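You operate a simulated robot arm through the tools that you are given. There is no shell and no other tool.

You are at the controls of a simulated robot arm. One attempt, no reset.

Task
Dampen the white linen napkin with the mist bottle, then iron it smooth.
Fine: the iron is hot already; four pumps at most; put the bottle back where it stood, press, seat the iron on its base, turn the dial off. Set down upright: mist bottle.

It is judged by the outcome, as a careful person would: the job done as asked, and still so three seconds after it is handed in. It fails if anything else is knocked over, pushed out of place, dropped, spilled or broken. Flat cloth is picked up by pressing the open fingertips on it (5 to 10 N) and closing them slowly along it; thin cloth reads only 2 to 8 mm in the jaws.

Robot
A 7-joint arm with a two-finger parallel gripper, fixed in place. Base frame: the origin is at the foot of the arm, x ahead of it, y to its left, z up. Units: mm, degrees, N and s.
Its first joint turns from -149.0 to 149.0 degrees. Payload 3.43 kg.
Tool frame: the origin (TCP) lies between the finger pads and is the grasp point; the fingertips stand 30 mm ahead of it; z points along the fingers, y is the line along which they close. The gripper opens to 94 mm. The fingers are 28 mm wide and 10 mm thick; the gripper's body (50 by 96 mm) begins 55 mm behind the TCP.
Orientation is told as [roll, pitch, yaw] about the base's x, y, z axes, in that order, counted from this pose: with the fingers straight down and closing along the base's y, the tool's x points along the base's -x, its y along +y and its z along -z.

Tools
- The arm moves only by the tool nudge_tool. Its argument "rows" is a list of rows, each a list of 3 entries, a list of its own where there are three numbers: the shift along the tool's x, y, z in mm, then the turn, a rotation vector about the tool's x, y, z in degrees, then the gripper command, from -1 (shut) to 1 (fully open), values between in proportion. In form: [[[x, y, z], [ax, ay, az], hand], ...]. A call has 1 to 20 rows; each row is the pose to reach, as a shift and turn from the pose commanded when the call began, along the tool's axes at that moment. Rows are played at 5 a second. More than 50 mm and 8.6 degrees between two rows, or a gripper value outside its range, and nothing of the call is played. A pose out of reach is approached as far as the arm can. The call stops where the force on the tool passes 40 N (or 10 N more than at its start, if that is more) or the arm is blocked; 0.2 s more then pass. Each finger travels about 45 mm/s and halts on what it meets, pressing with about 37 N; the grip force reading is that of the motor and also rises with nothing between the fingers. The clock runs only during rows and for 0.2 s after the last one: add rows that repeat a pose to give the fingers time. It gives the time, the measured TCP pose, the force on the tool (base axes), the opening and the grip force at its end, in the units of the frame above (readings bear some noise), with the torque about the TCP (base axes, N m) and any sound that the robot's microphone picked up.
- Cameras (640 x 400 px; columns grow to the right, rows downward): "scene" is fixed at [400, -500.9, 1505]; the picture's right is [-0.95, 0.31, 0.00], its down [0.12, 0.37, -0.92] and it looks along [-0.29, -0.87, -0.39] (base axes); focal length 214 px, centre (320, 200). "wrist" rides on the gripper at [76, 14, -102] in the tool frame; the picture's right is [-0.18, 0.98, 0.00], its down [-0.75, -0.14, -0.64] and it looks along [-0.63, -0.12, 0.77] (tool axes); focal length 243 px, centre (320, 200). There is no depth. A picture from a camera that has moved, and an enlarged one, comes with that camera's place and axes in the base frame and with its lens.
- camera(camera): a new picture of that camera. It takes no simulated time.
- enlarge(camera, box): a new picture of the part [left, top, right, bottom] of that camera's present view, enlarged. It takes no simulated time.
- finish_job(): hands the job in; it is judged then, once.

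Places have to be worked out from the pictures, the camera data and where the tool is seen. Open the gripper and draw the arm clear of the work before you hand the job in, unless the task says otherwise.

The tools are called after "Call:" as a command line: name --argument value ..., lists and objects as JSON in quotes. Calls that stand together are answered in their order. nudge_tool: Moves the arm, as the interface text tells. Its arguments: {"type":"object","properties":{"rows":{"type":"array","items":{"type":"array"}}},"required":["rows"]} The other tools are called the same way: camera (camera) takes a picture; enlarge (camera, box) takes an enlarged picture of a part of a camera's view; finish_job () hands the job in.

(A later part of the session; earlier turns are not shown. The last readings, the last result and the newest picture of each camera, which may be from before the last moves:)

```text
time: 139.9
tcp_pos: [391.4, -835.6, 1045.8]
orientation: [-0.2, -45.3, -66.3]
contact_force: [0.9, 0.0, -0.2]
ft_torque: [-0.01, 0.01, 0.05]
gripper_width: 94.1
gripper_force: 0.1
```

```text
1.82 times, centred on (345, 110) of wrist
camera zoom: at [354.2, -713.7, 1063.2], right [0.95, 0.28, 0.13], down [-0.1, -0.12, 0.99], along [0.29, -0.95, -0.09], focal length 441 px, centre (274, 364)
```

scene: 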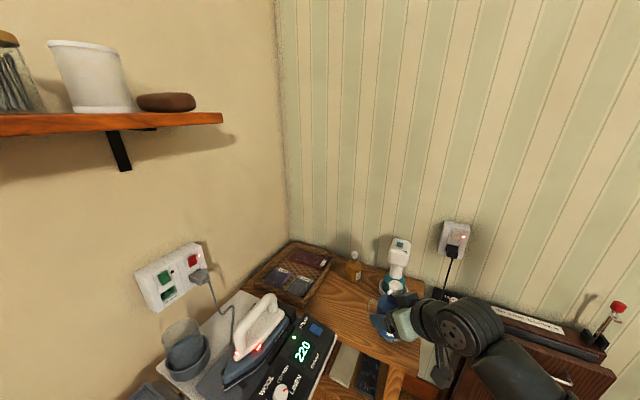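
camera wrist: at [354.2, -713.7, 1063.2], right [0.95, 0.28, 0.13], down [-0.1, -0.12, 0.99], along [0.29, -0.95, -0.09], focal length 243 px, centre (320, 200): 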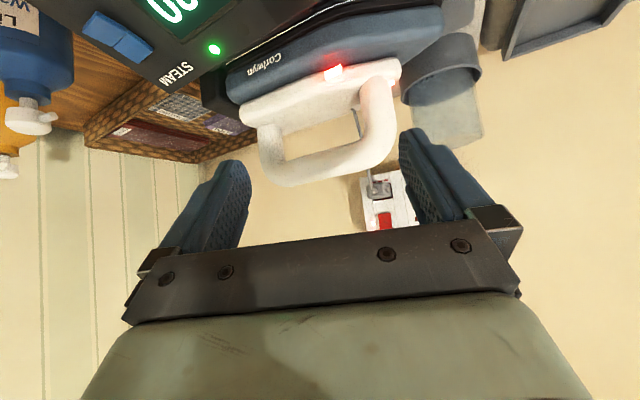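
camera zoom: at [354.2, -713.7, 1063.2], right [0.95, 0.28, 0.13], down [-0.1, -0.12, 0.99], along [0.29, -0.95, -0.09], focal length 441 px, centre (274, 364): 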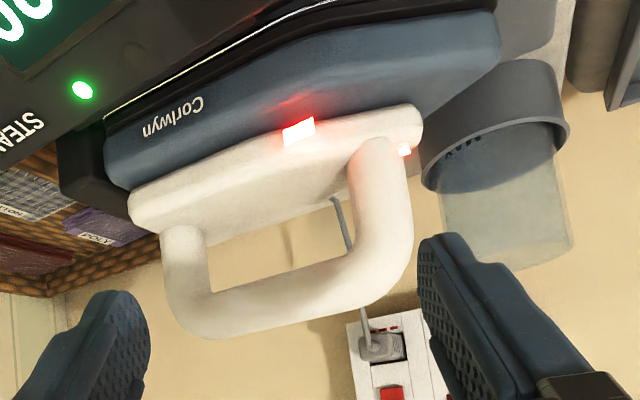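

The handle bar runs along azimuth ≈47.5°, from (390,-1002,990) to (476,-906,1008), its centre near (433,-954,999); the iron sits about level. I'll rise, bring the tool vertical, and turn it so the fingers straddle the bar.

Call:
nudge_tool --rows '[[[-25, 0, -25], [0, 0, 0], 1], [[-50, 0, -50], [0, 0, 0], 1], [[-50, 0, -50], [0, 7.5, 0], 1], [[-50, 0, -50], [0, 15, 0], 1], [[-50, 0, -50], [0, 22.5, 0], 1], [[-50, 0, -50], [0, 30, 0], 1], [[-50, 0, -50], [0, 37.5, 0], 1], [[-50, 0, -50], [0, 45.3, 0], 1], [[-50, 0, -50], [0, 45.3, 0], 1]]'

Call:
nudge_tool --rows '[[[0, 0, 0], [0, 0, 7.5], 1], [[0, 0, 0], [0, 0, 15], 1], [[0, 0, 0], [0, 0, 22.5], 1], [[0, 0, 0], [0, 0, 30], 1], [[0, 0, 0], [0, 0, 37.5], 1], [[0, 0, 0], [0, 0, 45], 1], [[0, 0, 0], [0, 0, 52.5], 1], [[0, 0, 0], [0, 0, 60], 1], [[0, 0, 0], [0, 0, 66.2], 1], [[0, 0, 0], [0, 0, 66.2], 1]]'

Call:
camera --camera "wrist"

```text
time: 141.9
tcp_pos: [389.8, -838.3, 1116.7]
orientation: [-0.1, 0.2, -66.5]
contact_force: [0.5, -0.4, -0.2]
ft_torque: [0.01, 0.01, 0.01]
gripper_width: 94.0
gripper_force: 0.1
```

```text
time: 144.1
tcp_pos: [389.6, -837.0, 1116.7]
orientation: [0.0, -0.1, -132.6]
contact_force: [0.8, -0.1, 0.2]
ft_torque: [-0.05, -0.01, -0.02]
gripper_width: 94.0
gripper_force: 0.1
```

```text
taken
camera wrist: at [452.8, -790.5, 1218.1], right [0.6, -0.8, 0.0], down [-0.61, -0.46, 0.64], along [-0.52, -0.38, -0.77], focal length 243 px, centre (320, 200)
```

wrist: 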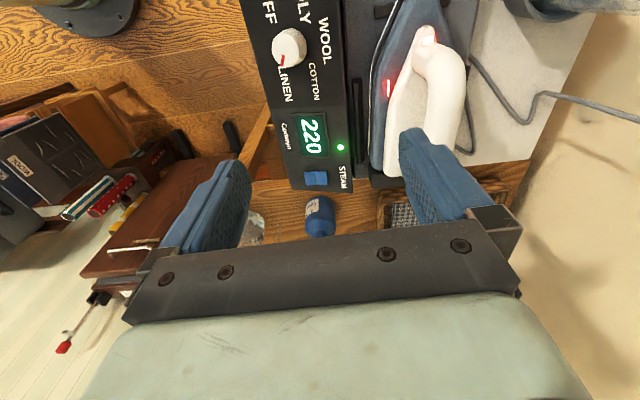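

Good top view of the iron and dial. Now lean the tool 30° outward about the bar direction and go to a pre-grasp point 90 mm from the bar centre, with the fingers opened to ~62 mm.

Call:
nudge_tool --rows '[[[-9.5, 11, 0], [-5, 0, 0], 0.6], [[-19, 22, 0], [-10, 0, 0], 0.32], [[-28.5, 33, 5], [-15, 0, 0], 0.32], [[-38, 44, 13], [-20, 0, 0], 0.32], [[-47.5, 55, 25], [-25, 0, 0], 0.32], [[-56.7, 66.2, 38.7], [-30, 0, 0], 0.32], [[-56.7, 66.2, 38.7], [-30, 0, 0], 0.32]]'

Call:
camera --camera "wrist"

Call:
camera --camera "scene"

```text
time: 145.7
tcp_pos: [401.5, -925.7, 1077.0]
orientation: [29.9, -0.1, -132.6]
contact_force: [0.1, -0.2, 0.0]
ft_torque: [-0.02, 0.04, 0.02]
gripper_width: 61.8
gripper_force: 0.1
```

```text
taken
camera wrist: at [423.9, -841.8, 1173.0], right [0.5, -0.71, 0.49], down [-0.84, -0.26, 0.49], along [-0.22, -0.66, -0.72], focal length 243 px, centre (320, 200)
```

wrist: 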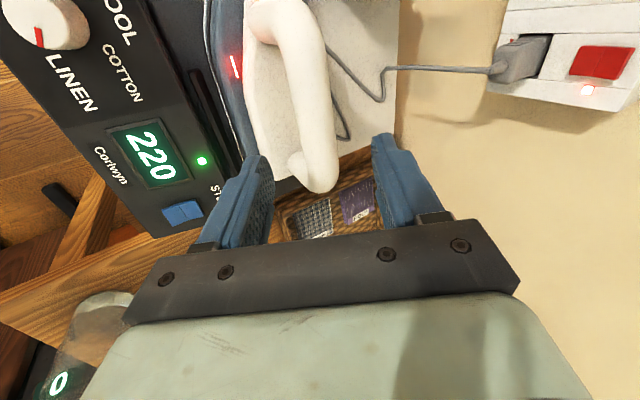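

```text
taken
```

scene: 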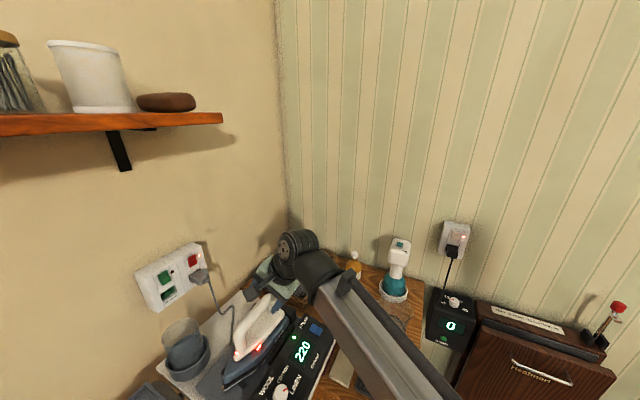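

Enlarge to see how the finger line meets the bar (aim point should be at about pixel (320,121)).

Call:
enlarge --camera "wrist" --box '[220, 0, 420, 220]'

Call:
enlarge --camera "scene" --box '[200, 220, 340, 400]'

```text
1.82 times, centred on (320, 110) of wrist
camera zoom: at [423.9, -841.8, 1173.0], right [0.5, -0.71, 0.49], down [-0.84, -0.26, 0.49], along [-0.22, -0.66, -0.72], focal length 441 px, centre (320, 364)
```

zoom: 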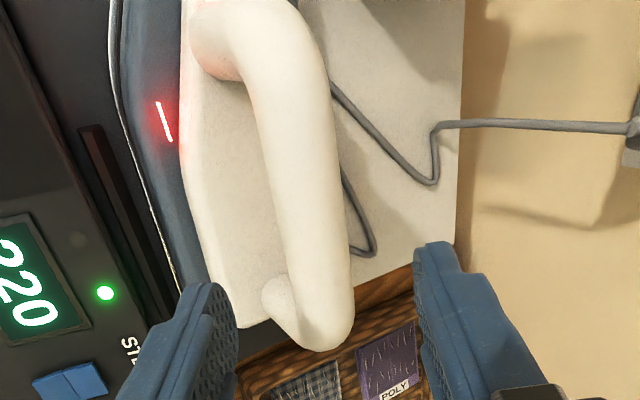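

```text
2.22 times, centred on (270, 310) of scene
camera zoom: at [400.0, -500.9, 1505.0], right [-0.95, 0.31, 0.0], down [0.12, 0.37, -0.92], along [-0.29, -0.87, -0.39], focal length 477 px, centre (431, -44)
```

zoom: 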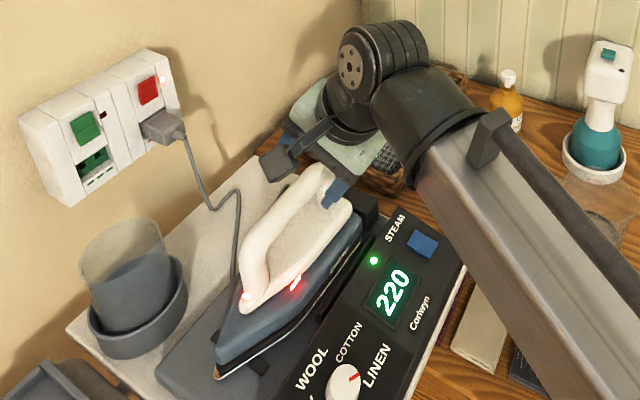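

The bar's true azimuth is ≈53-54°, and it lies ~5 mm off my approach line. Turn +6° about the vertical, shift 15 mm towards the tip and 5 mm sideways, then recheck.

Call:
nudge_tool --rows '[[[7, -2.5, 0], [0, 1.5, -2.6], 0.32], [[15, -5, 0], [0, 3, -5.2], 0.32], [[15, -5, 0], [0, 3, -5.2], 0.32]]'

Call:
enlarge --camera "wrist" --box '[220, 0, 420, 220]'

```text
time: 146.5
tcp_pos: [408.3, -910.8, 1075.3]
orientation: [29.9, -0.1, -126.4]
contact_force: [-0.4, -0.7, -0.1]
ft_torque: [0.04, 0.02, 0.0]
gripper_width: 61.9
gripper_force: 0.0
```

```text
1.82 times, centred on (320, 110) of wrist
camera zoom: at [422.3, -824.8, 1170.8], right [0.58, -0.65, 0.49], down [-0.8, -0.34, 0.49], along [-0.15, -0.67, -0.72], focal length 441 px, centre (320, 364)
```

zoom: 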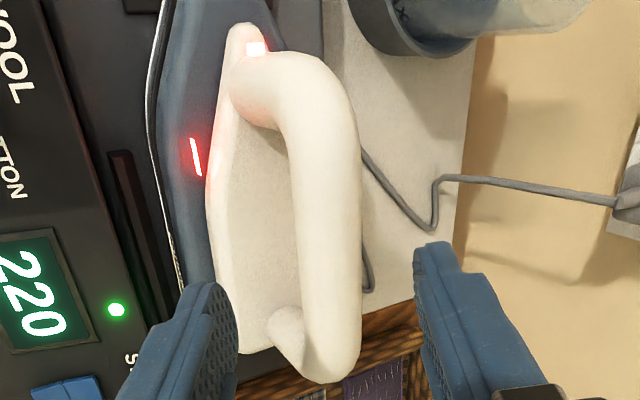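

Close: the bar is ~3.5 mm to the other side and the fingers are ~5° over-turned. Trim both, then recheck.

Call:
nudge_tool --rows '[[[0, 1.5, 0], [0, 0, 2.5], 0.32], [[0, 3.3, 0], [0, 0, 5], 0.32], [[0, 3.3, 0], [0, 0, 5], 0.32]]'

Call:
enlarge --camera "wrist" --box '[220, 0, 420, 220]'

```text
time: 147.3
tcp_pos: [408.8, -910.5, 1077.0]
orientation: [29.9, 2.3, -131.0]
contact_force: [-0.4, 0.7, -0.2]
ft_torque: [0.03, -0.02, 0.0]
gripper_width: 62.1
gripper_force: 0.1
```

```text
1.82 times, centred on (320, 110) of wrist
camera zoom: at [428.0, -831.1, 1175.5], right [0.51, -0.71, 0.48], down [-0.84, -0.3, 0.45], along [-0.18, -0.64, -0.75], focal length 441 px, centre (320, 364)
```

zoom: 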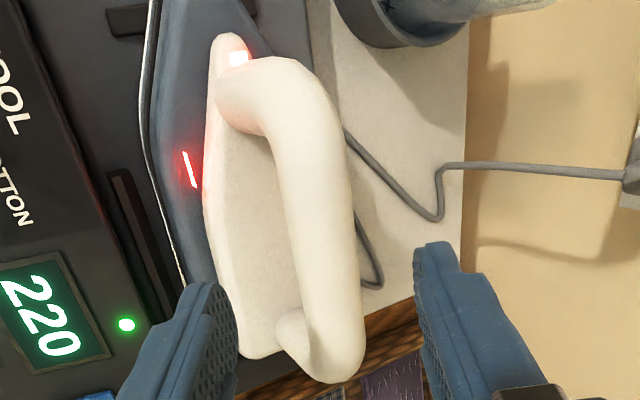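

Aligned. Advance along the tool axis in two stages.

Call:
nudge_tool --rows '[[[0, 0, 20], [0, 0, 0], 0.32], [[0, 0, 40], [0, 0, 0], 0.32], [[0, 0, 55], [0, 0, 0], 0.32], [[0, 0, 55], [0, 0, 0], 0.32]]'

Call:
camera --camera "wrist"

Call:
enlarge --camera "scene" --box '[200, 220, 340, 400]'

```text
time: 148.3
tcp_pos: [432.6, -928.9, 1028.8]
orientation: [29.8, 2.3, -131.0]
contact_force: [-0.7, 0.1, 0.2]
ft_torque: [0.01, 0.0, -0.02]
gripper_width: 62.1
gripper_force: 0.1
```

```text
taken
camera wrist: at [450.3, -848.5, 1127.8], right [0.51, -0.71, 0.48], down [-0.84, -0.3, 0.46], along [-0.18, -0.64, -0.75], focal length 243 px, centre (320, 200)
```

wrist: 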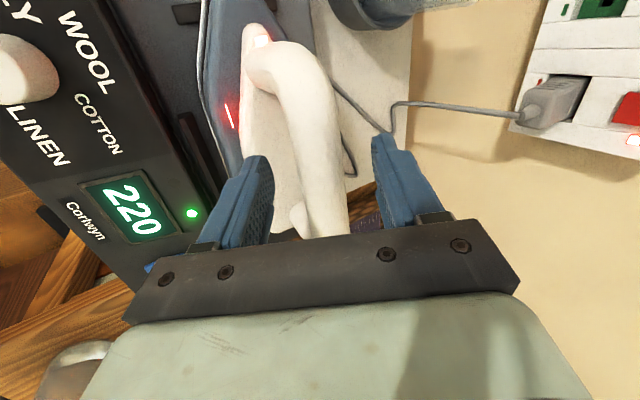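

```text
2.22 times, centred on (270, 310) of scene
camera zoom: at [400.0, -500.9, 1505.0], right [-0.95, 0.31, 0.0], down [0.12, 0.37, -0.92], along [-0.29, -0.87, -0.39], focal length 477 px, centre (431, -44)
```

zoom: 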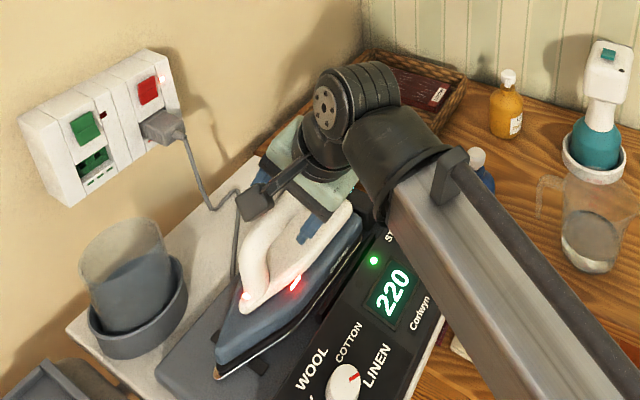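

The bar is between the fingers. Advance the remaining ~29 mm slowly.

Call:
nudge_tool --rows '[[[0, 0, 8], [0, 0, 0], 0.32], [[0, 0, 16], [0, 0, 0], 0.32], [[0, 0, 22], [0, 0, 0], 0.32], [[0, 0, 28], [0, 0, 0], 0.32], [[0, 0, 28], [0, 0, 0], 0.32]]'

Call:
camera --camera "wrist"

Call:
enlarge --camera "scene" --box '[200, 220, 340, 400]'

```text
time: 149.5
tcp_pos: [443.1, -936.1, 1005.0]
orientation: [29.7, 2.4, -130.9]
contact_force: [-0.1, -0.5, -0.2]
ft_torque: [0.01, -0.03, 0.01]
gripper_width: 61.9
gripper_force: 0.0
```

```text
taken
camera wrist: at [461.4, -855.7, 1103.6], right [0.51, -0.71, 0.48], down [-0.84, -0.3, 0.46], along [-0.18, -0.64, -0.75], focal length 243 px, centre (320, 200)
```

wrist: 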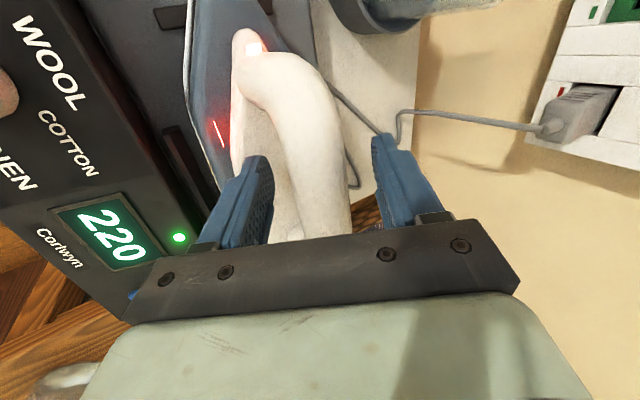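

```text
2.22 times, centred on (270, 310) of scene
camera zoom: at [400.0, -500.9, 1505.0], right [-0.95, 0.31, 0.0], down [0.12, 0.37, -0.92], along [-0.29, -0.87, -0.39], focal length 477 px, centre (431, -44)
```

zoom: 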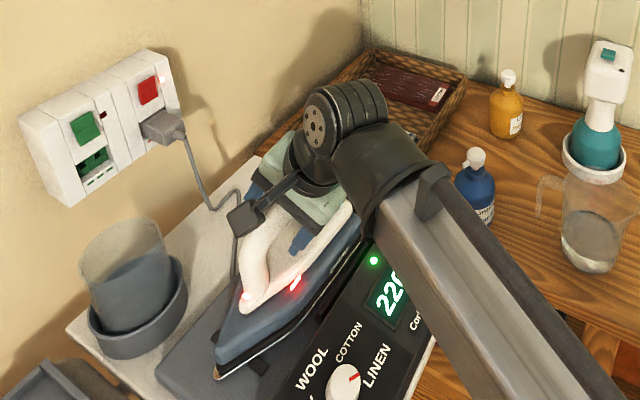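

Go 6 mm deeper, then close on the bar.

Call:
nudge_tool --rows '[[[0, 0, 3], [0, 0, 0], 0.32], [[0, 0, 6], [0, 0, 0], 0.32], [[0, 0, 6], [0, 0, 0], 0.1], [[0, 0, 6], [0, 0, 0], -0.1], [[0, 0, 6], [0, 0, 0], -0.25], [[0, 0, 6], [0, 0, 0], -0.4], [[0, 0, 6], [0, 0, 0], -0.6], [[0, 0, 6], [0, 0, 0], -1], [[0, 0, 6], [0, 0, 0], -1], [[0, 0, 6], [0, 0, 0], -1]]'

Call:
camera --camera "wrist"

Call:
enlarge --camera "scene" --box '[200, 220, 340, 400]'

```text
time: 151.7
tcp_pos: [445.5, -938.2, 999.0]
orientation: [29.9, 2.5, -130.9]
contact_force: [3.9, -3.9, 3.3]
ft_torque: [0.56, -0.79, -0.28]
gripper_width: 33.7
gripper_force: 36.6
```

```text
taken
camera wrist: at [463.3, -857.5, 1098.8], right [0.51, -0.71, 0.48], down [-0.84, -0.3, 0.45], along [-0.18, -0.64, -0.75], focal length 243 px, centre (320, 200)
```

wrist: 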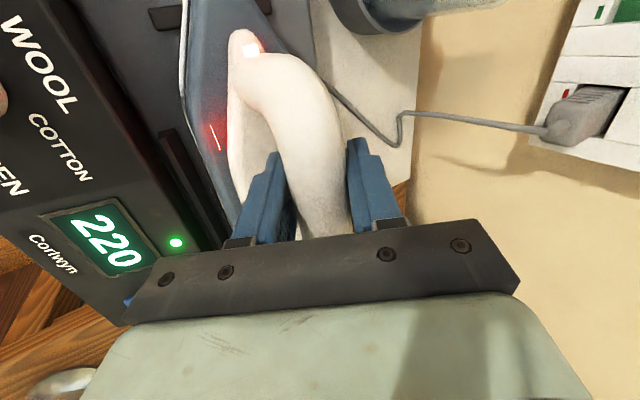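

```text
2.22 times, centred on (270, 310) of scene
camera zoom: at [400.0, -500.9, 1505.0], right [-0.95, 0.31, 0.0], down [0.12, 0.37, -0.92], along [-0.29, -0.87, -0.39], focal length 477 px, centre (431, -44)
```

zoom: 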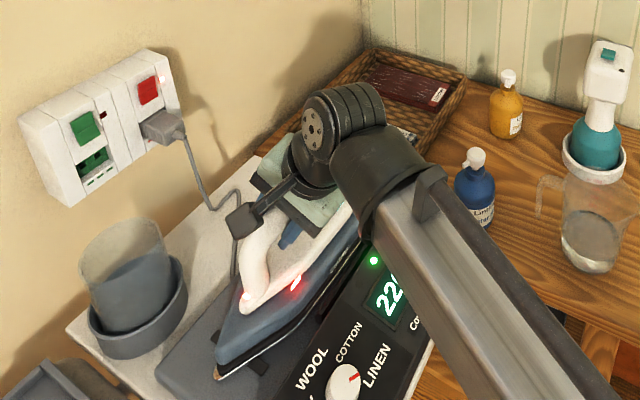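

Handle gripped (33.7 mm). Test-lift straight up a few millimetres and read the weight.

Call:
nudge_tool --rows '[[[0.1, 1, -1.7], [0, 0, 0], -1], [[0.2, 2, -3.5], [0, 0, 0], -1], [[0.3, 4, -7], [0, 0, 0], -1], [[0.5, 6, -10.4], [0, 0, 0], -1], [[0.5, 6, -10.4], [0, 0, 0], -1]]'

Call:
enlarge --camera "scene" --box '[200, 220, 340, 400]'

```text
time: 152.9
tcp_pos: [445.3, -936.8, 1010.5]
orientation: [29.7, 2.4, -130.9]
contact_force: [0.0, -0.2, -10.2]
ft_torque: [0.07, -0.09, 0.01]
gripper_width: 33.1
gripper_force: 37.1
```

```text
2.22 times, centred on (270, 310) of scene
camera zoom: at [400.0, -500.9, 1505.0], right [-0.95, 0.31, 0.0], down [0.12, 0.37, -0.92], along [-0.29, -0.87, -0.39], focal length 477 px, centre (431, -44)
```

zoom: 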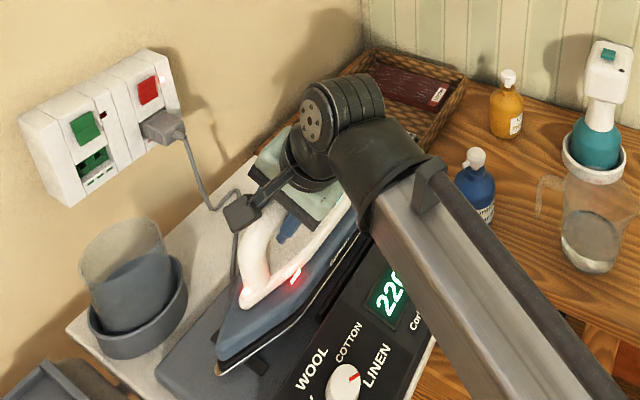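

The iron is up: 10.2 N (~1 kg), nearly balanced. Raise 70 mm straight up, then carry it over to hover above the napkin's near part, turning -8° so it lies across the napkin.

Call:
nudge_tool --rows '[[[0.8, 10, -17.3], [0, 0, 0], -1], [[1.7, 20, -34.6], [0, 0, 0], -1], [[2.9, 34.9, -60.6], [0, 0, 0], -1], [[20, 34, -60], [0, 0, 0], -1], [[50, 33, -58], [0, 0, 0], -1], [[85, 31, -57], [0, -0.4, 0.7], -1], [[120, 30, -55], [0, -0.8, 1.4], -1], [[155, 28, -53], [-0.1, -1.2, 2.1], -1], [[190, 27, -51], [-0.1, -1.6, 2.8], -1], [[225, 25, -50], [-0.2, -2, 3.5], -1], [[260, 24, -48], [-0.2, -2.4, 4.2], -1], [[295, 22, -46], [-0.3, -2.8, 4.9], -1], [[330, 20, -44], [-0.3, -3.2, 5.6], -1], [[365, 18.5, -42], [-0.3, -3.6, 6.3], -1], [[395, 17, -40.5], [-0.34, -3.98, 6.93], -1], [[407.8, 16.6, -40.1], [-0.34, -3.98, 6.93], -1], [[407.8, 16.6, -40.1], [-0.34, -3.98, 6.93], -1]]'

Call:
camera --camera "wrist"

Call:
camera --camera "scene"

```text
time: 156.5
tcp_pos: [709.8, -627.5, 1071.4]
orientation: [29.7, 2.4, -138.9]
contact_force: [0.0, -0.1, -10.2]
ft_torque: [0.02, -0.12, -0.02]
gripper_width: 33.1
gripper_force: 36.4
```

```text
taken
camera wrist: at [738.1, -551.1, 1169.9], right [0.41, -0.78, 0.48], down [-0.87, -0.18, 0.46], along [-0.27, -0.6, -0.75], focal length 243 px, centre (320, 200)
```

wrist: 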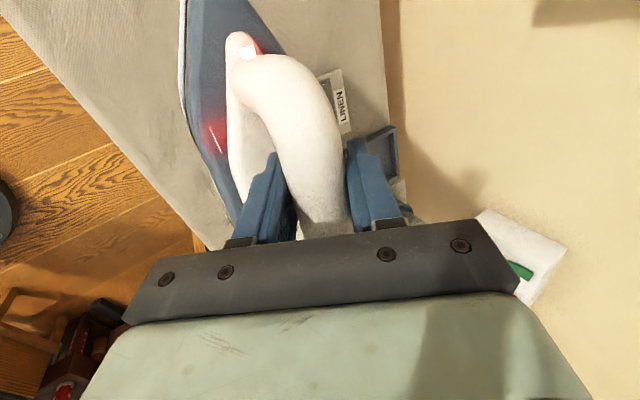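

```text
taken
```

scene: 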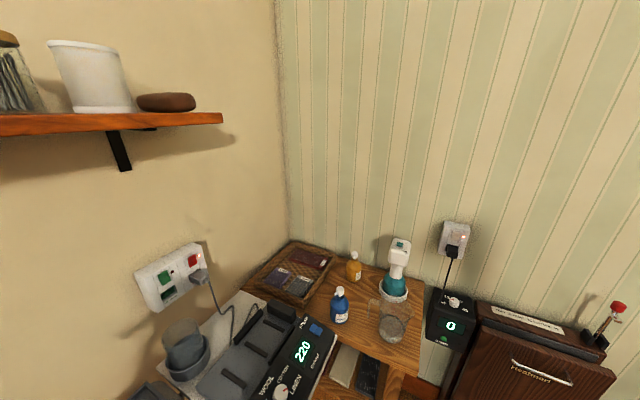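

Iron hovers over the napkin. The scene now shows the empty base; enlarge it to learn how the iron seats.

Call:
enlarge --camera "scene" --box '[180, 280, 340, 400]'

Call:
enlarge --camera "wrist" --box '[150, 0, 420, 220]'

```text
3.33 times, centred on (260, 340) of scene
camera zoom: at [400.0, -500.9, 1505.0], right [-0.95, 0.31, 0.0], down [0.12, 0.37, -0.92], along [-0.29, -0.87, -0.39], focal length 715 px, centre (520, -267)
```

zoom: 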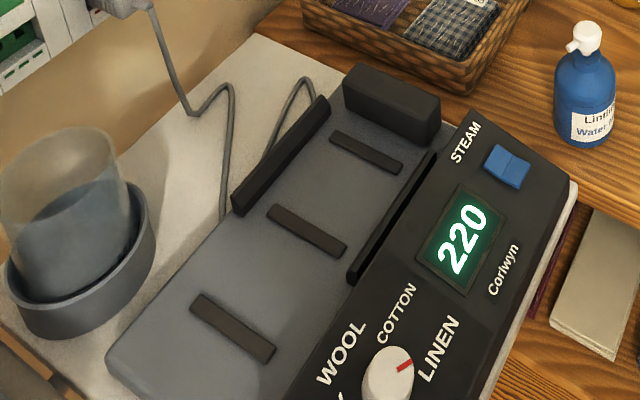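

```text
1.82 times, centred on (285, 110) of wrist
camera zoom: at [738.1, -551.1, 1169.9], right [0.41, -0.78, 0.48], down [-0.87, -0.18, 0.46], along [-0.27, -0.6, -0.75], focal length 441 px, centre (384, 364)
```

zoom: 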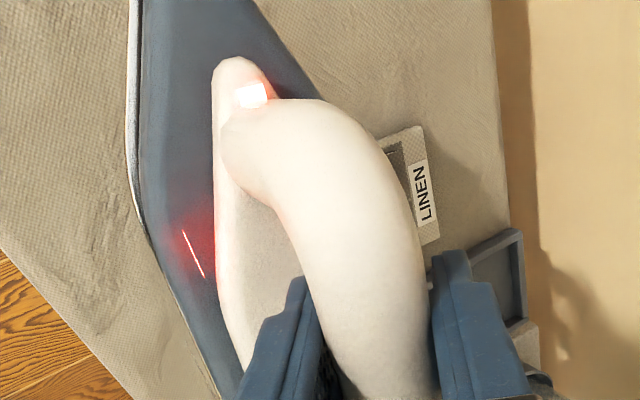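

The base has side rails, thin rests and a rear block, axis az≈46°, so the iron (heel to tip) is now at az≈38°; I'll turn back +6° so it lies squarely across the napkin, and lower to just above it.

Call:
nudge_tool --rows '[[[0, 0, 0], [0.12, 1.5, -2.6], -1], [[0, 0, 0], [0.25, 2.99, -5.2], -1], [[-0.7, -8.5, 14.7], [0.25, 2.99, -5.2], -1], [[-1.4, -17, 29.4], [0.25, 2.99, -5.2], -1], [[-2.1, -25.4, 44.2], [0.25, 2.99, -5.2], -1], [[-2.7, -31.9, 55.4], [0.25, 2.99, -5.2], -1], [[-2.8, -33.9, 58.9], [0.25, 2.99, -5.2], -1], [[-2.8, -33.9, 58.9], [0.25, 2.99, -5.2], -1]]'

Call:
camera --camera "wrist"

```text
time: 158.3
tcp_pos: [708.0, -626.7, 1004.4]
orientation: [29.8, 2.4, -132.9]
contact_force: [-0.1, -0.7, -10.6]
ft_torque: [0.05, -0.07, 0.01]
gripper_width: 33.1
gripper_force: 36.9
```

```text
taken
camera wrist: at [728.1, -547.9, 1102.1], right [0.49, -0.73, 0.48], down [-0.85, -0.27, 0.46], along [-0.2, -0.63, -0.75], focal length 243 px, centre (320, 200)
```

wrist: 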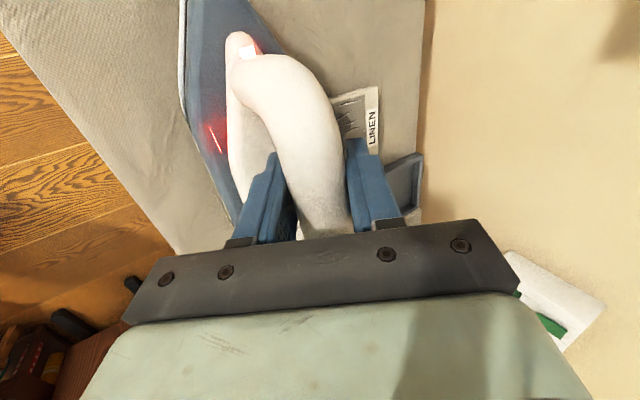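

Lower in small steps to feel the napkin.

Call:
nudge_tool --rows '[[[-0.1, -1, 1.7], [0, 0, 0], -1], [[-0.2, -2, 3.5], [0, 0, 0], -1], [[-0.25, -3, 5.2], [0, 0, 0], -1], [[-0.33, -4, 6.9], [0, 0, 0], -1], [[-0.4, -5, 8.7], [0, 0, 0], -1]]'

```text
time: 159.5
tcp_pos: [706.7, -626.5, 991.7]
orientation: [29.8, 2.4, -132.8]
contact_force: [-0.7, 0.3, -10.5]
ft_torque: [0.06, -0.12, 0.0]
gripper_width: 33.2
gripper_force: 37.0
```

Call:
nudge_tool --rows '[[[-0.05, -0.5, 0.9], [0, 0, 0], -1], [[-0.1, -1, 1.7], [0, 0, 0], -1], [[-0.15, -1.5, 2.6], [0, 0, 0], -1], [[-0.2, -2, 3.5], [0, 0, 0], -1]]'

```text
time: 160.5
tcp_pos: [706.9, -625.8, 990.2]
orientation: [30.0, 2.4, -132.9]
contact_force: [0.2, -0.1, -0.9]
ft_torque: [0.31, 0.01, -0.03]
gripper_width: 33.1
gripper_force: 36.9
```

In contact (about 9.5 N on the cloth). Press a bit more and hold about a second.

Call:
nudge_tool --rows '[[[-0.05, -0.5, 0.9], [0, 0, 0], -1], [[-0.1, -1, 1.7], [0, 0, 0], -1], [[-0.1, -1, 1.7], [0, 0, 0], -1]]'

```text
time: 161.3
tcp_pos: [707.2, -625.6, 989.5]
orientation: [30.1, 2.4, -132.9]
contact_force: [1.7, -1.2, 26.1]
ft_torque: [0.37, -0.27, -0.02]
gripper_width: 33.1
gripper_force: 37.2
```

That's firm enough (26 N). Hold briefly, then lift a little and move along to see the effect on the creases.

Call:
nudge_tool --rows '[[[0, 0.4, -0.7], [0, 0, 0], -1], [[0, 0.4, -0.7], [0, 0, 0], -1], [[0, 0.4, -0.7], [0, 0, 0], -1], [[0, 0.4, -0.7], [0, 0, 0], -1], [[0, 0.4, -0.7], [0, 0, 0], -1]]'

Call:
nudge_tool --rows '[[[0.2, 3, -5], [0, 0, 0], -1], [[0.8, 10, -17.3], [0, 0, 0], -1], [[1.7, 20, -34.6], [0, 0, 0], -1], [[2.5, 30, -52], [0, 0, 0], -1], [[35, 32, -50], [0, 0, 0], -1], [[80, 33, -50], [0, 0, 0], -1], [[125, 34, -50], [0, 0, 0], -1], [[125, 34, -50], [0, 0, 0], -1]]'

Call:
camera --camera "wrist"

```text
time: 162.5
tcp_pos: [706.4, -627.9, 990.2]
orientation: [29.8, 2.4, -132.9]
contact_force: [0.9, -0.6, 29.3]
ft_torque: [0.28, -0.24, 0.01]
gripper_width: 33.1
gripper_force: 36.5
```

```text
time: 164.3
tcp_pos: [793.3, -540.1, 1052.5]
orientation: [29.9, 2.4, -132.9]
contact_force: [0.1, -0.3, -10.0]
ft_torque: [0.08, -0.07, -0.01]
gripper_width: 33.3
gripper_force: 36.6
```

```text
taken
camera wrist: at [813.1, -462.3, 1151.9], right [0.49, -0.73, 0.48], down [-0.85, -0.27, 0.46], along [-0.21, -0.63, -0.75], focal length 243 px, centre (320, 200)
```

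wrist: 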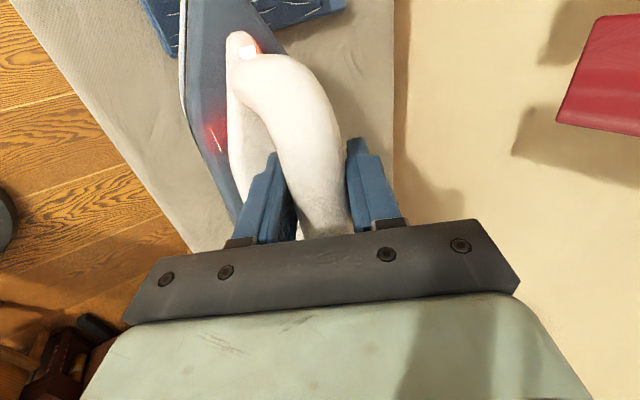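

The napkin is hidden behind the hand from here; move back inward (towards the robot) so it comes into view right of the iron.

Call:
nudge_tool --rows '[[[-22, -12, -13], [0, 0, 0], -1], [[-44, -25, -27], [0, 0, 0], -1], [[-66, -37, -40], [0, 0, 0], -1], [[-88, -50, -53], [0, 0, 0], -1], [[-109.8, -62.3, -66.6], [0, 0, 0], -1], [[-109.8, -62.3, -66.6], [0, 0, 0], -1]]'

Call:
camera --camera "wrist"

Call:
enlarge --camera "wrist" --box '[280, 0, 520, 230]'

```text
time: 165.7
tcp_pos: [655.4, -564.5, 1075.3]
orientation: [29.6, 2.4, -132.9]
contact_force: [-1.3, 0.9, -9.9]
ft_torque: [0.08, -0.05, 0.0]
gripper_width: 33.1
gripper_force: 37.3
```

```text
taken
camera wrist: at [675.8, -484.6, 1174.3], right [0.49, -0.73, 0.48], down [-0.85, -0.27, 0.45], along [-0.2, -0.63, -0.75], focal length 243 px, centre (320, 200)
```

wrist: 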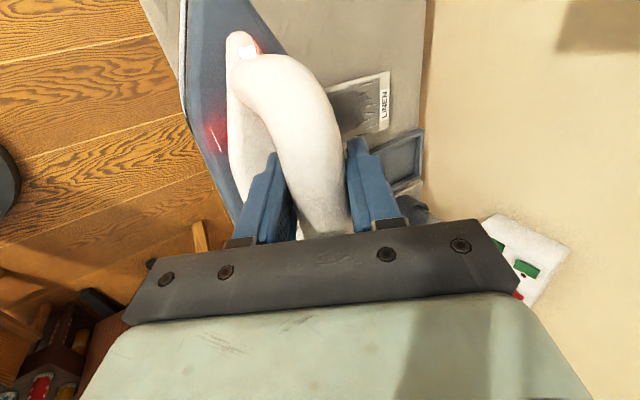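

```text
1.74 times, centred on (400, 115) of wrist
camera zoom: at [675.8, -484.6, 1174.3], right [0.49, -0.73, 0.48], down [-0.85, -0.27, 0.45], along [-0.2, -0.63, -0.75], focal length 422 px, centre (181, 348)
```

zoom: 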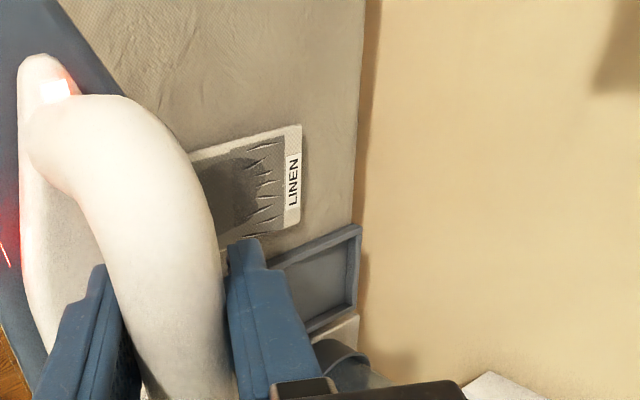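

The pressed near part has lost its creases—the press works. Next press at mid-length (k≈100): move outward at height, then lower to just above.

Call:
nudge_tool --rows '[[[-3, 31, 17.5], [0, 0, 0], -1], [[-6, 61.6, 35], [0, 0, 0], -1], [[-9, 92, 53], [0, 0, 0], -1], [[-12.2, 123.2, 70.3], [0, 0, 0], -1], [[-13, 114, 86], [0, 0, 0], -1], [[-14, 105, 102], [0, 0, 0], -1], [[-14.7, 94, 121], [0, 0, 0], -1], [[-15.3, 85, 136], [0, 0, 0], -1], [[-15.3, 85, 136], [0, 0, 0], -1]]'

```text
time: 167.7
tcp_pos: [750.1, -670.8, 998.5]
orientation: [29.9, 2.3, -132.9]
contact_force: [0.2, 0.2, -10.4]
ft_torque: [0.03, -0.09, 0.0]
gripper_width: 33.5
gripper_force: 36.7
```

Lower to contact here.

Call:
nudge_tool --rows '[[[-0.1, -1.5, 2.6], [0, 0, 0], -1], [[-0.25, -3, 5.2], [0, 0, 0], -1], [[-0.33, -4, 6.9], [0, 0, 0], -1], [[-0.4, -5, 8.7], [0, 0, 0], -1], [[-0.45, -5.5, 9.5], [0, 0, 0], -1]]'

```text
time: 168.9
tcp_pos: [750.2, -669.3, 990.5]
orientation: [29.9, 2.3, -132.9]
contact_force: [-0.8, -1.3, 5.6]
ft_torque: [0.3, 0.25, -0.02]
gripper_width: 32.9
gripper_force: 37.3
```

Call:
nudge_tool --rows '[[[0, -0.5, 0.9], [0, 0, 0], -1], [[-0.05, -0.8, 1.4], [0, 0, 0], -1], [[-0.05, -0.8, 1.4], [0, 0, 0], -1], [[-0.05, -0.8, 1.4], [0, 0, 0], -1], [[-0.05, -0.8, 1.4], [0, 0, 0], -1], [[-0.05, -0.8, 1.4], [0, 0, 0], -1], [[-0.05, -0.8, 1.4], [0, 0, 0], -1]]'

```text
time: 170.5
tcp_pos: [750.1, -668.1, 989.6]
orientation: [30.0, 2.5, -132.9]
contact_force: [2.9, -2.8, 38.5]
ft_torque: [0.23, -0.11, 0.0]
gripper_width: 33.2
gripper_force: 36.6
```

Pressed firmly (38 N – a bit much). Lift, shift 58 mm further outward to the far end and lower to just above.

Call:
nudge_tool --rows '[[[0.1, 2, -3.5], [0, 0, 0], -1], [[0.4, 5, -8.7], [0, 0, 0], -1], [[0.6, 7.5, -13], [0, 0, 0], -1], [[0, 24, -3.5], [0, 0, 0], -1], [[-0.6, 41, 6], [0, 0, 0], -1], [[-1.8, 57.8, 15.8], [0, 0, 0], -1], [[-2.1, 54, 22], [0, 0, 0], -1], [[-2.1, 54, 22], [0, 0, 0], -1]]'

Call:
camera --camera "wrist"

```text
time: 172.3
tcp_pos: [790.1, -708.4, 994.3]
orientation: [29.7, 2.4, -132.9]
contact_force: [-0.2, -0.4, -9.5]
ft_torque: [0.06, -0.08, -0.02]
gripper_width: 33.2
gripper_force: 37.3
```

```text
taken
camera wrist: at [811.3, -629.6, 1093.0], right [0.49, -0.73, 0.48], down [-0.85, -0.27, 0.46], along [-0.2, -0.63, -0.75], focal length 243 px, centre (320, 200)
```

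wrist: 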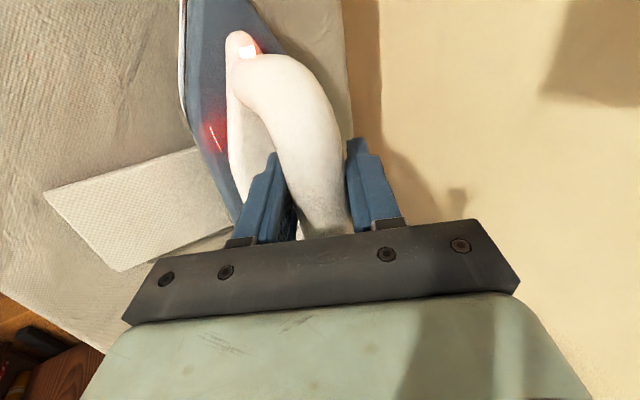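

The near half is now smooth and white. Press the far end: lower gently.

Call:
nudge_tool --rows '[[[-0.1, -1.2, 2.1], [0, 0, 0], -1], [[-0.2, -2.2, 3.8], [0, 0, 0], -1], [[-0.25, -3, 5.2], [0, 0, 0], -1], [[-0.25, -3, 5.2], [0, 0, 0], -1]]'

```text
time: 173.3
tcp_pos: [791.5, -708.1, 989.1]
orientation: [29.8, 2.4, -133.0]
contact_force: [2.5, -1.7, 4.7]
ft_torque: [0.44, 0.06, -0.05]
gripper_width: 33.2
gripper_force: 36.7
```

Call:
nudge_tool --rows '[[[0, -0.5, 0.8], [0, 0, 0], -1], [[0, -0.5, 0.8], [0, 0, 0], -1], [[0, -0.5, 0.8], [0, 0, 0], -1], [[0, -0.5, 0.8], [0, 0, 0], -1], [[0, -0.5, 0.8], [0, 0, 0], -1]]'

Call:
nudge_tool --rows '[[[0.1, 2, -3.5], [0, 0, 0], -1], [[0.4, 5, -8.7], [0, 0, 0], -1], [[1.3, 15, -26], [0, 0, 0], -1], [[2.1, 25, -43], [0, 0, 0], -1], [[3, 0, -70], [0, 0, 0], -1], [[5, -35, -90], [0, 0, 0], -1], [[7, -70, -110], [0, 0, 0], -1], [[9, -105, -130], [0, 0, 0], -1], [[10, -128, -143], [0, 0, 0], -1], [[10, -128, -143], [0, 0, 0], -1]]'

Call:
camera --camera "wrist"

Call:
enlarge --camera "wrist" --box '[280, 0, 520, 230]'

```text
time: 174.5
tcp_pos: [789.7, -709.1, 989.1]
orientation: [29.8, 2.4, -132.9]
contact_force: [3.7, -2.2, 19.0]
ft_torque: [0.28, -0.05, 0.0]
gripper_width: 33.3
gripper_force: 36.7
```

```text
time: 176.7
tcp_pos: [661.1, -581.2, 1047.4]
orientation: [29.8, 2.4, -132.9]
contact_force: [-0.2, -0.5, -11.2]
ft_torque: [0.04, -0.1, 0.02]
gripper_width: 32.8
gripper_force: 37.3
```

```text
taken
camera wrist: at [682.6, -502.4, 1146.2], right [0.49, -0.73, 0.48], down [-0.85, -0.27, 0.46], along [-0.2, -0.63, -0.75], focal length 243 px, centre (320, 200)
```

wrist: 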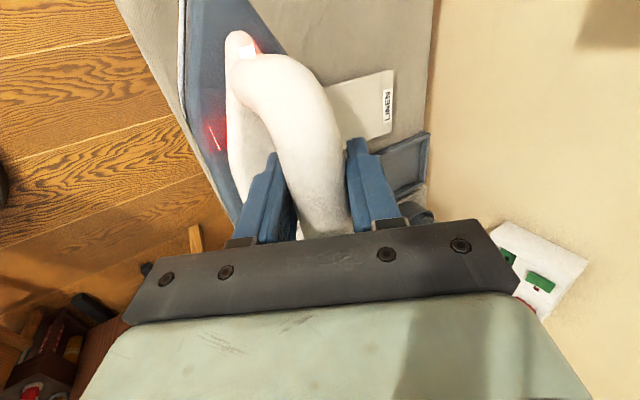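

```text
1.74 times, centred on (400, 115) of wrist
camera zoom: at [682.6, -502.4, 1146.2], right [0.49, -0.73, 0.48], down [-0.85, -0.27, 0.46], along [-0.2, -0.63, -0.75], focal length 422 px, centre (181, 348)
```

zoom: 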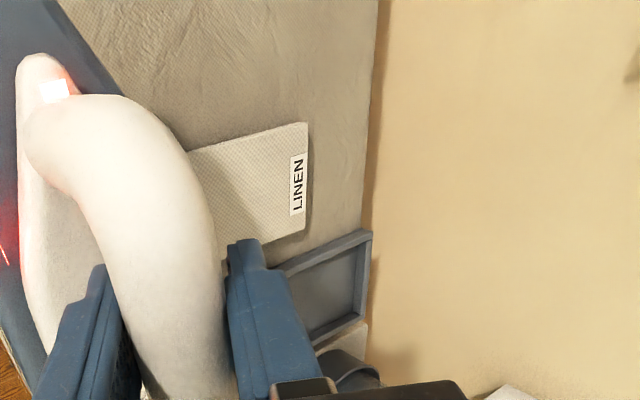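

All visible creases are gone. Carry the iron back to hover over its base at the recorded grasp pose, ~80 mm higher.

Call:
nudge_tool --rows '[[[0.7, 8.2, -14.3], [0, 0, 0], -1], [[1.4, 16.4, -28.6], [0, 0, 0], -1], [[-25, 22, -27], [0, 0, 0], -1], [[-59, 29, -25], [0, 0.2, -0.3], -1], [[-93, 35.6, -22.5], [0, 0.3, -0.6], -1], [[-127, 42.4, -20], [0, 0.5, -0.8], -1], [[-161, 49.3, -17.7], [0, 0.6, -1], -1], [[-195, 56, -15.4], [0, 0.7, -1.2], -1], [[-229, 63, -13], [0, 0.8, -1.4], -1], [[-263, 70, -10.8], [0.1, 0.9, -1.6], -1], [[-297, 76.7, -8.5], [0.1, 1, -1.73], -1], [[-331, 83.5, -6.2], [0.1, 1, -1.73], -1], [[-365, 90.3, -4], [0.1, 1, -1.73], -1], [[-392, 96, -2], [0.1, 1, -1.73], -1], [[-406.5, 98.7, -1.1], [0.1, 1, -1.73], -1], [[-406.5, 98.7, -1.1], [0.1, 1, -1.73], -1]]'

Call:
camera --camera "wrist"

Call:
enlarge --camera "scene" --box '[200, 220, 340, 400]'

```text
time: 180.1
tcp_pos: [447.3, -935.8, 1081.6]
orientation: [29.7, 2.4, -131.0]
contact_force: [0.2, -0.1, -9.6]
ft_torque: [0.09, -0.14, -0.02]
gripper_width: 33.1
gripper_force: 36.9
```

```text
taken
camera wrist: at [464.5, -856.8, 1180.4], right [0.51, -0.71, 0.48], down [-0.84, -0.3, 0.46], along [-0.18, -0.64, -0.75], focal length 243 px, centre (320, 200)
```

wrist: 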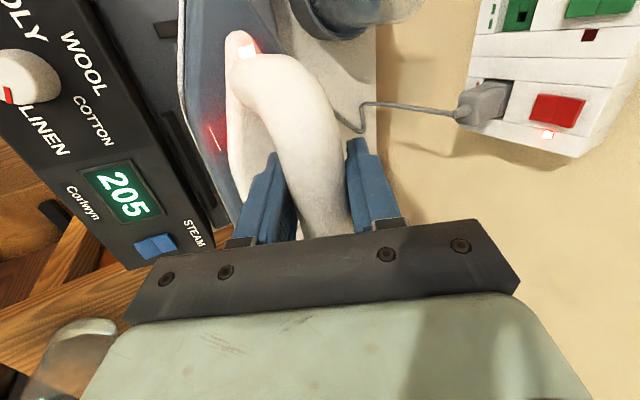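

```text
2.22 times, centred on (270, 310) of scene
camera zoom: at [400.0, -500.9, 1505.0], right [-0.95, 0.31, 0.0], down [0.12, 0.37, -0.92], along [-0.29, -0.87, -0.39], focal length 477 px, centre (431, -44)
```

zoom: 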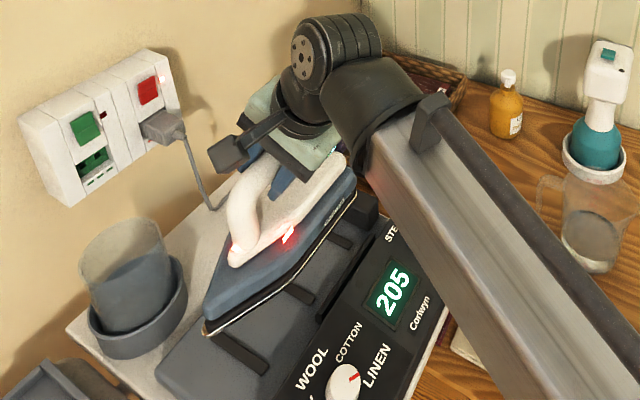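

The readout shows 205 (it cools off-base, as expected). Lower over the base to ~18 mm above the seat, with a 2.5 mm trim.

Call:
nudge_tool --rows '[[[-3, -7.5, 13], [0, 0, 0], -1], [[-3.6, -15, 26], [0, 0, 0], -1], [[-4.2, -22.5, 39], [0, 0, 0], -1], [[-4.8, -28, 48.5], [0, 0, 0], -1], [[-5.1, -30.8, 53.7], [0, 0, 0], -1], [[-5.1, -30.8, 53.7], [0, 0, 0], -1]]'

Call:
enlarge --camera "wrist" --box '[80, 0, 420, 240]'

Call:
enlarge --camera "scene" --box '[200, 280, 320, 400]'

```text
time: 181.5
tcp_pos: [445.1, -937.9, 1018.5]
orientation: [29.8, 2.4, -130.9]
contact_force: [-0.2, -1.0, -10.0]
ft_torque: [0.06, -0.06, -0.03]
gripper_width: 33.3
gripper_force: 37.0
```

```text
1.67 times, centred on (250, 120) of wrist
camera zoom: at [462.8, -858.6, 1117.6], right [0.51, -0.71, 0.48], down [-0.84, -0.3, 0.45], along [-0.18, -0.64, -0.75], focal length 404 px, centre (437, 333)
```

zoom: 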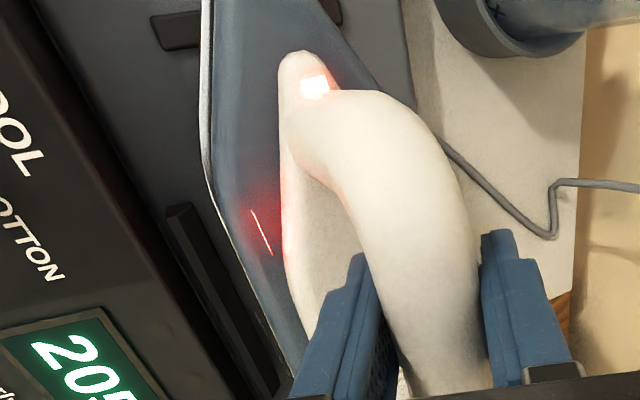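

```text
3.33 times, centred on (260, 340) of scene
camera zoom: at [400.0, -500.9, 1505.0], right [-0.95, 0.31, 0.0], down [0.12, 0.37, -0.92], along [-0.29, -0.87, -0.39], focal length 715 px, centre (520, -267)
```

zoom: 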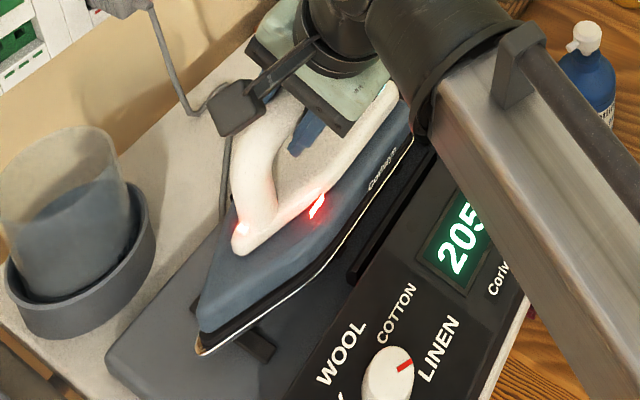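

Alignment looks right (between the rails). Lower further in small steps, watching the force.

Call:
nudge_tool --rows '[[[-0.1, -1.5, 2.6], [0, 0, 0], -1], [[-0.25, -3, 5.2], [0, 0, 0], -1], [[-0.4, -4.5, 7.8], [0, 0, 0], -1], [[-0.5, -6, 10.4], [0, 0, 0], -1], [[-0.6, -7, 12.1], [0, 0, 0], -1]]'

Call:
camera --camera "wrist"

```text
time: 182.7
tcp_pos: [445.7, -937.6, 1005.7]
orientation: [29.8, 2.2, -130.8]
contact_force: [-0.8, 0.0, -10.5]
ft_torque: [0.06, -0.06, 0.03]
gripper_width: 33.1
gripper_force: 37.0
```

```text
taken
camera wrist: at [463.1, -858.1, 1103.9], right [0.51, -0.71, 0.48], down [-0.84, -0.3, 0.46], along [-0.18, -0.64, -0.75], focal length 243 px, centre (320, 200)
```

wrist: 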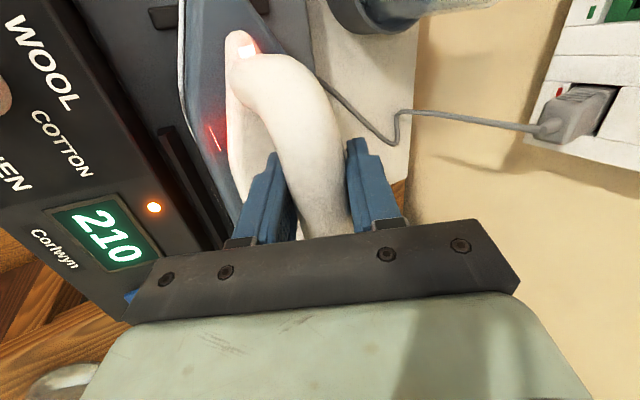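

The base already senses the iron (heating LED, 210). Lower the last few mm until the weight transfers.

Call:
nudge_tool --rows '[[[0, -0.75, 1.3], [0, 0, 0], -1], [[-0.1, -1.5, 2.6], [0, 0, 0], -1], [[-0.15, -2.2, 3.9], [0, 0, 0], -1], [[-0.2, -2.7, 4.7], [0, 0, 0], -1]]'

```text
time: 183.7
tcp_pos: [444.7, -938.4, 1000.7]
orientation: [29.9, 2.6, -130.9]
contact_force: [-2.4, -0.3, 4.2]
ft_torque: [0.83, -0.78, 0.15]
gripper_width: 33.1
gripper_force: 36.5
```

Seated (weight transferred, torque like the original). Open the fingers and withdraw along the tool axis.

Call:
nudge_tool --rows '[[[0, 0, 0], [0, 0, 0], -0.2], [[0, 0, 0], [0, 0, 0], -0.05], [[0, 0, 0], [0, 0, 0], 0.15], [[0, 0, 0], [0, 0, 0], 0.32], [[0, 0, 0], [0, 0, 0], 0.32], [[0, 0, -10], [0, 0, 0], 0.32], [[0, 0, -25], [0, 0, 0], 0.32], [[0, 0, -45], [0, 0, 0], 0.32], [[0, 0, -70], [0, 0, 0], 0.32], [[0, 0, -100], [0, 0, 0], 0.32], [[0, 0, -130], [0, 0, 0], 0.32]]'

Call:
camera --camera "wrist"

Call:
enlarge --camera "scene" --box '[200, 280, 320, 400]'

```text
time: 186.1
tcp_pos: [393.4, -898.7, 1112.4]
orientation: [29.8, 2.4, -130.8]
contact_force: [-0.3, -0.1, -0.1]
ft_torque: [0.02, -0.01, 0.02]
gripper_width: 62.1
gripper_force: 0.1
```

```text
taken
camera wrist: at [410.6, -819.9, 1210.2], right [0.51, -0.71, 0.48], down [-0.84, -0.3, 0.45], along [-0.18, -0.64, -0.75], focal length 243 px, centre (320, 200)
```

wrist: 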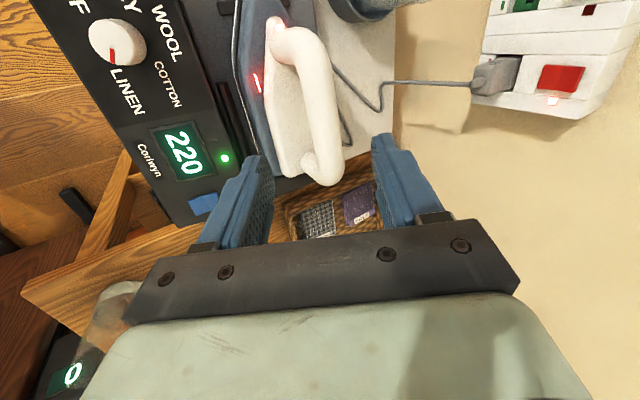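

```text
3.33 times, centred on (260, 340) of scene
camera zoom: at [400.0, -500.9, 1505.0], right [-0.95, 0.31, 0.0], down [0.12, 0.37, -0.92], along [-0.29, -0.87, -0.39], focal length 715 px, centre (520, -267)
```

zoom: 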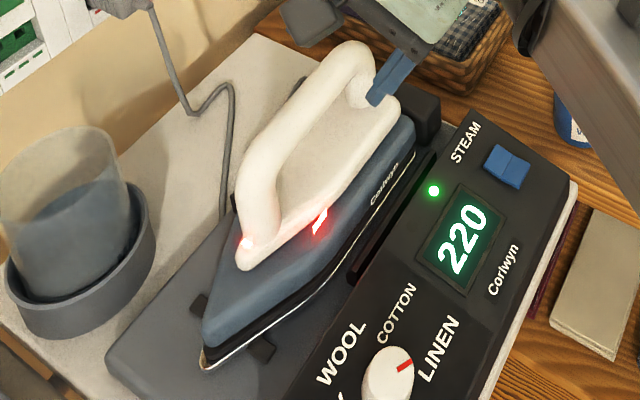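

The iron is properly seated (display 220, green light). Now the dial, knob top near (396.5,-790.5,916), on a panel sloping ~14° towards the robot. Bring the tool vertical above it.

Call:
nudge_tool --rows '[[[14, -13, -1.5], [0, 0, 0], 0.32], [[29, -26, -3], [5, 0, 0], 0.32], [[43, -39, -4.5], [10, 0, 0], 0.32], [[58, -52, -6], [15, 0, 0], 0.32], [[72, -65, -7.5], [20, 0, 0], 0.32], [[86.4, -78.3, -9.2], [25, 0, 0], 0.32], [[86.4, -78.3, -9.2], [29.8, 0, 0], 0.32], [[86.4, -78.3, -9.2], [29.8, 0, 0], 0.32]]'

Call:
camera --camera "wrist"

```text
time: 187.9
tcp_pos: [395.8, -787.2, 1085.4]
orientation: [-0.1, 2.4, -130.8]
contact_force: [-0.1, 0.3, 0.6]
ft_torque: [0.0, -0.01, -0.02]
gripper_width: 62.1
gripper_force: 0.0
```

```text
taken
camera wrist: at [453.7, -741.4, 1190.8], right [0.62, -0.78, -0.01], down [-0.62, -0.5, 0.61], along [-0.48, -0.37, -0.79], focal length 243 px, centre (320, 200)
```

wrist: 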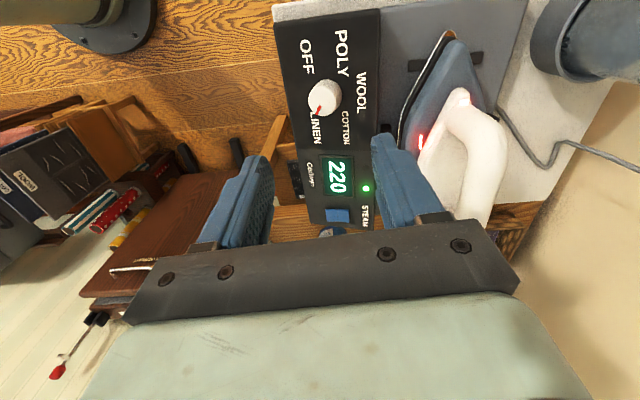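

Call:
enlarge --camera "wrist" --box '[270, 10, 400, 170]'

```text
2.50 times, centred on (335, 90) of wrist
camera zoom: at [453.7, -741.4, 1190.8], right [0.62, -0.78, -0.01], down [-0.62, -0.5, 0.61], along [-0.48, -0.37, -0.79], focal length 606 px, centre (282, 475)
```

zoom: 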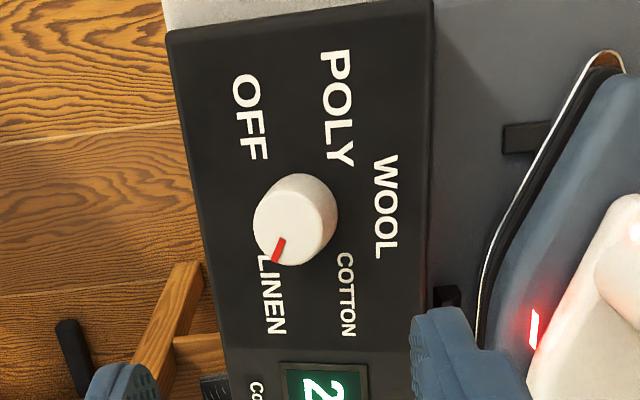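

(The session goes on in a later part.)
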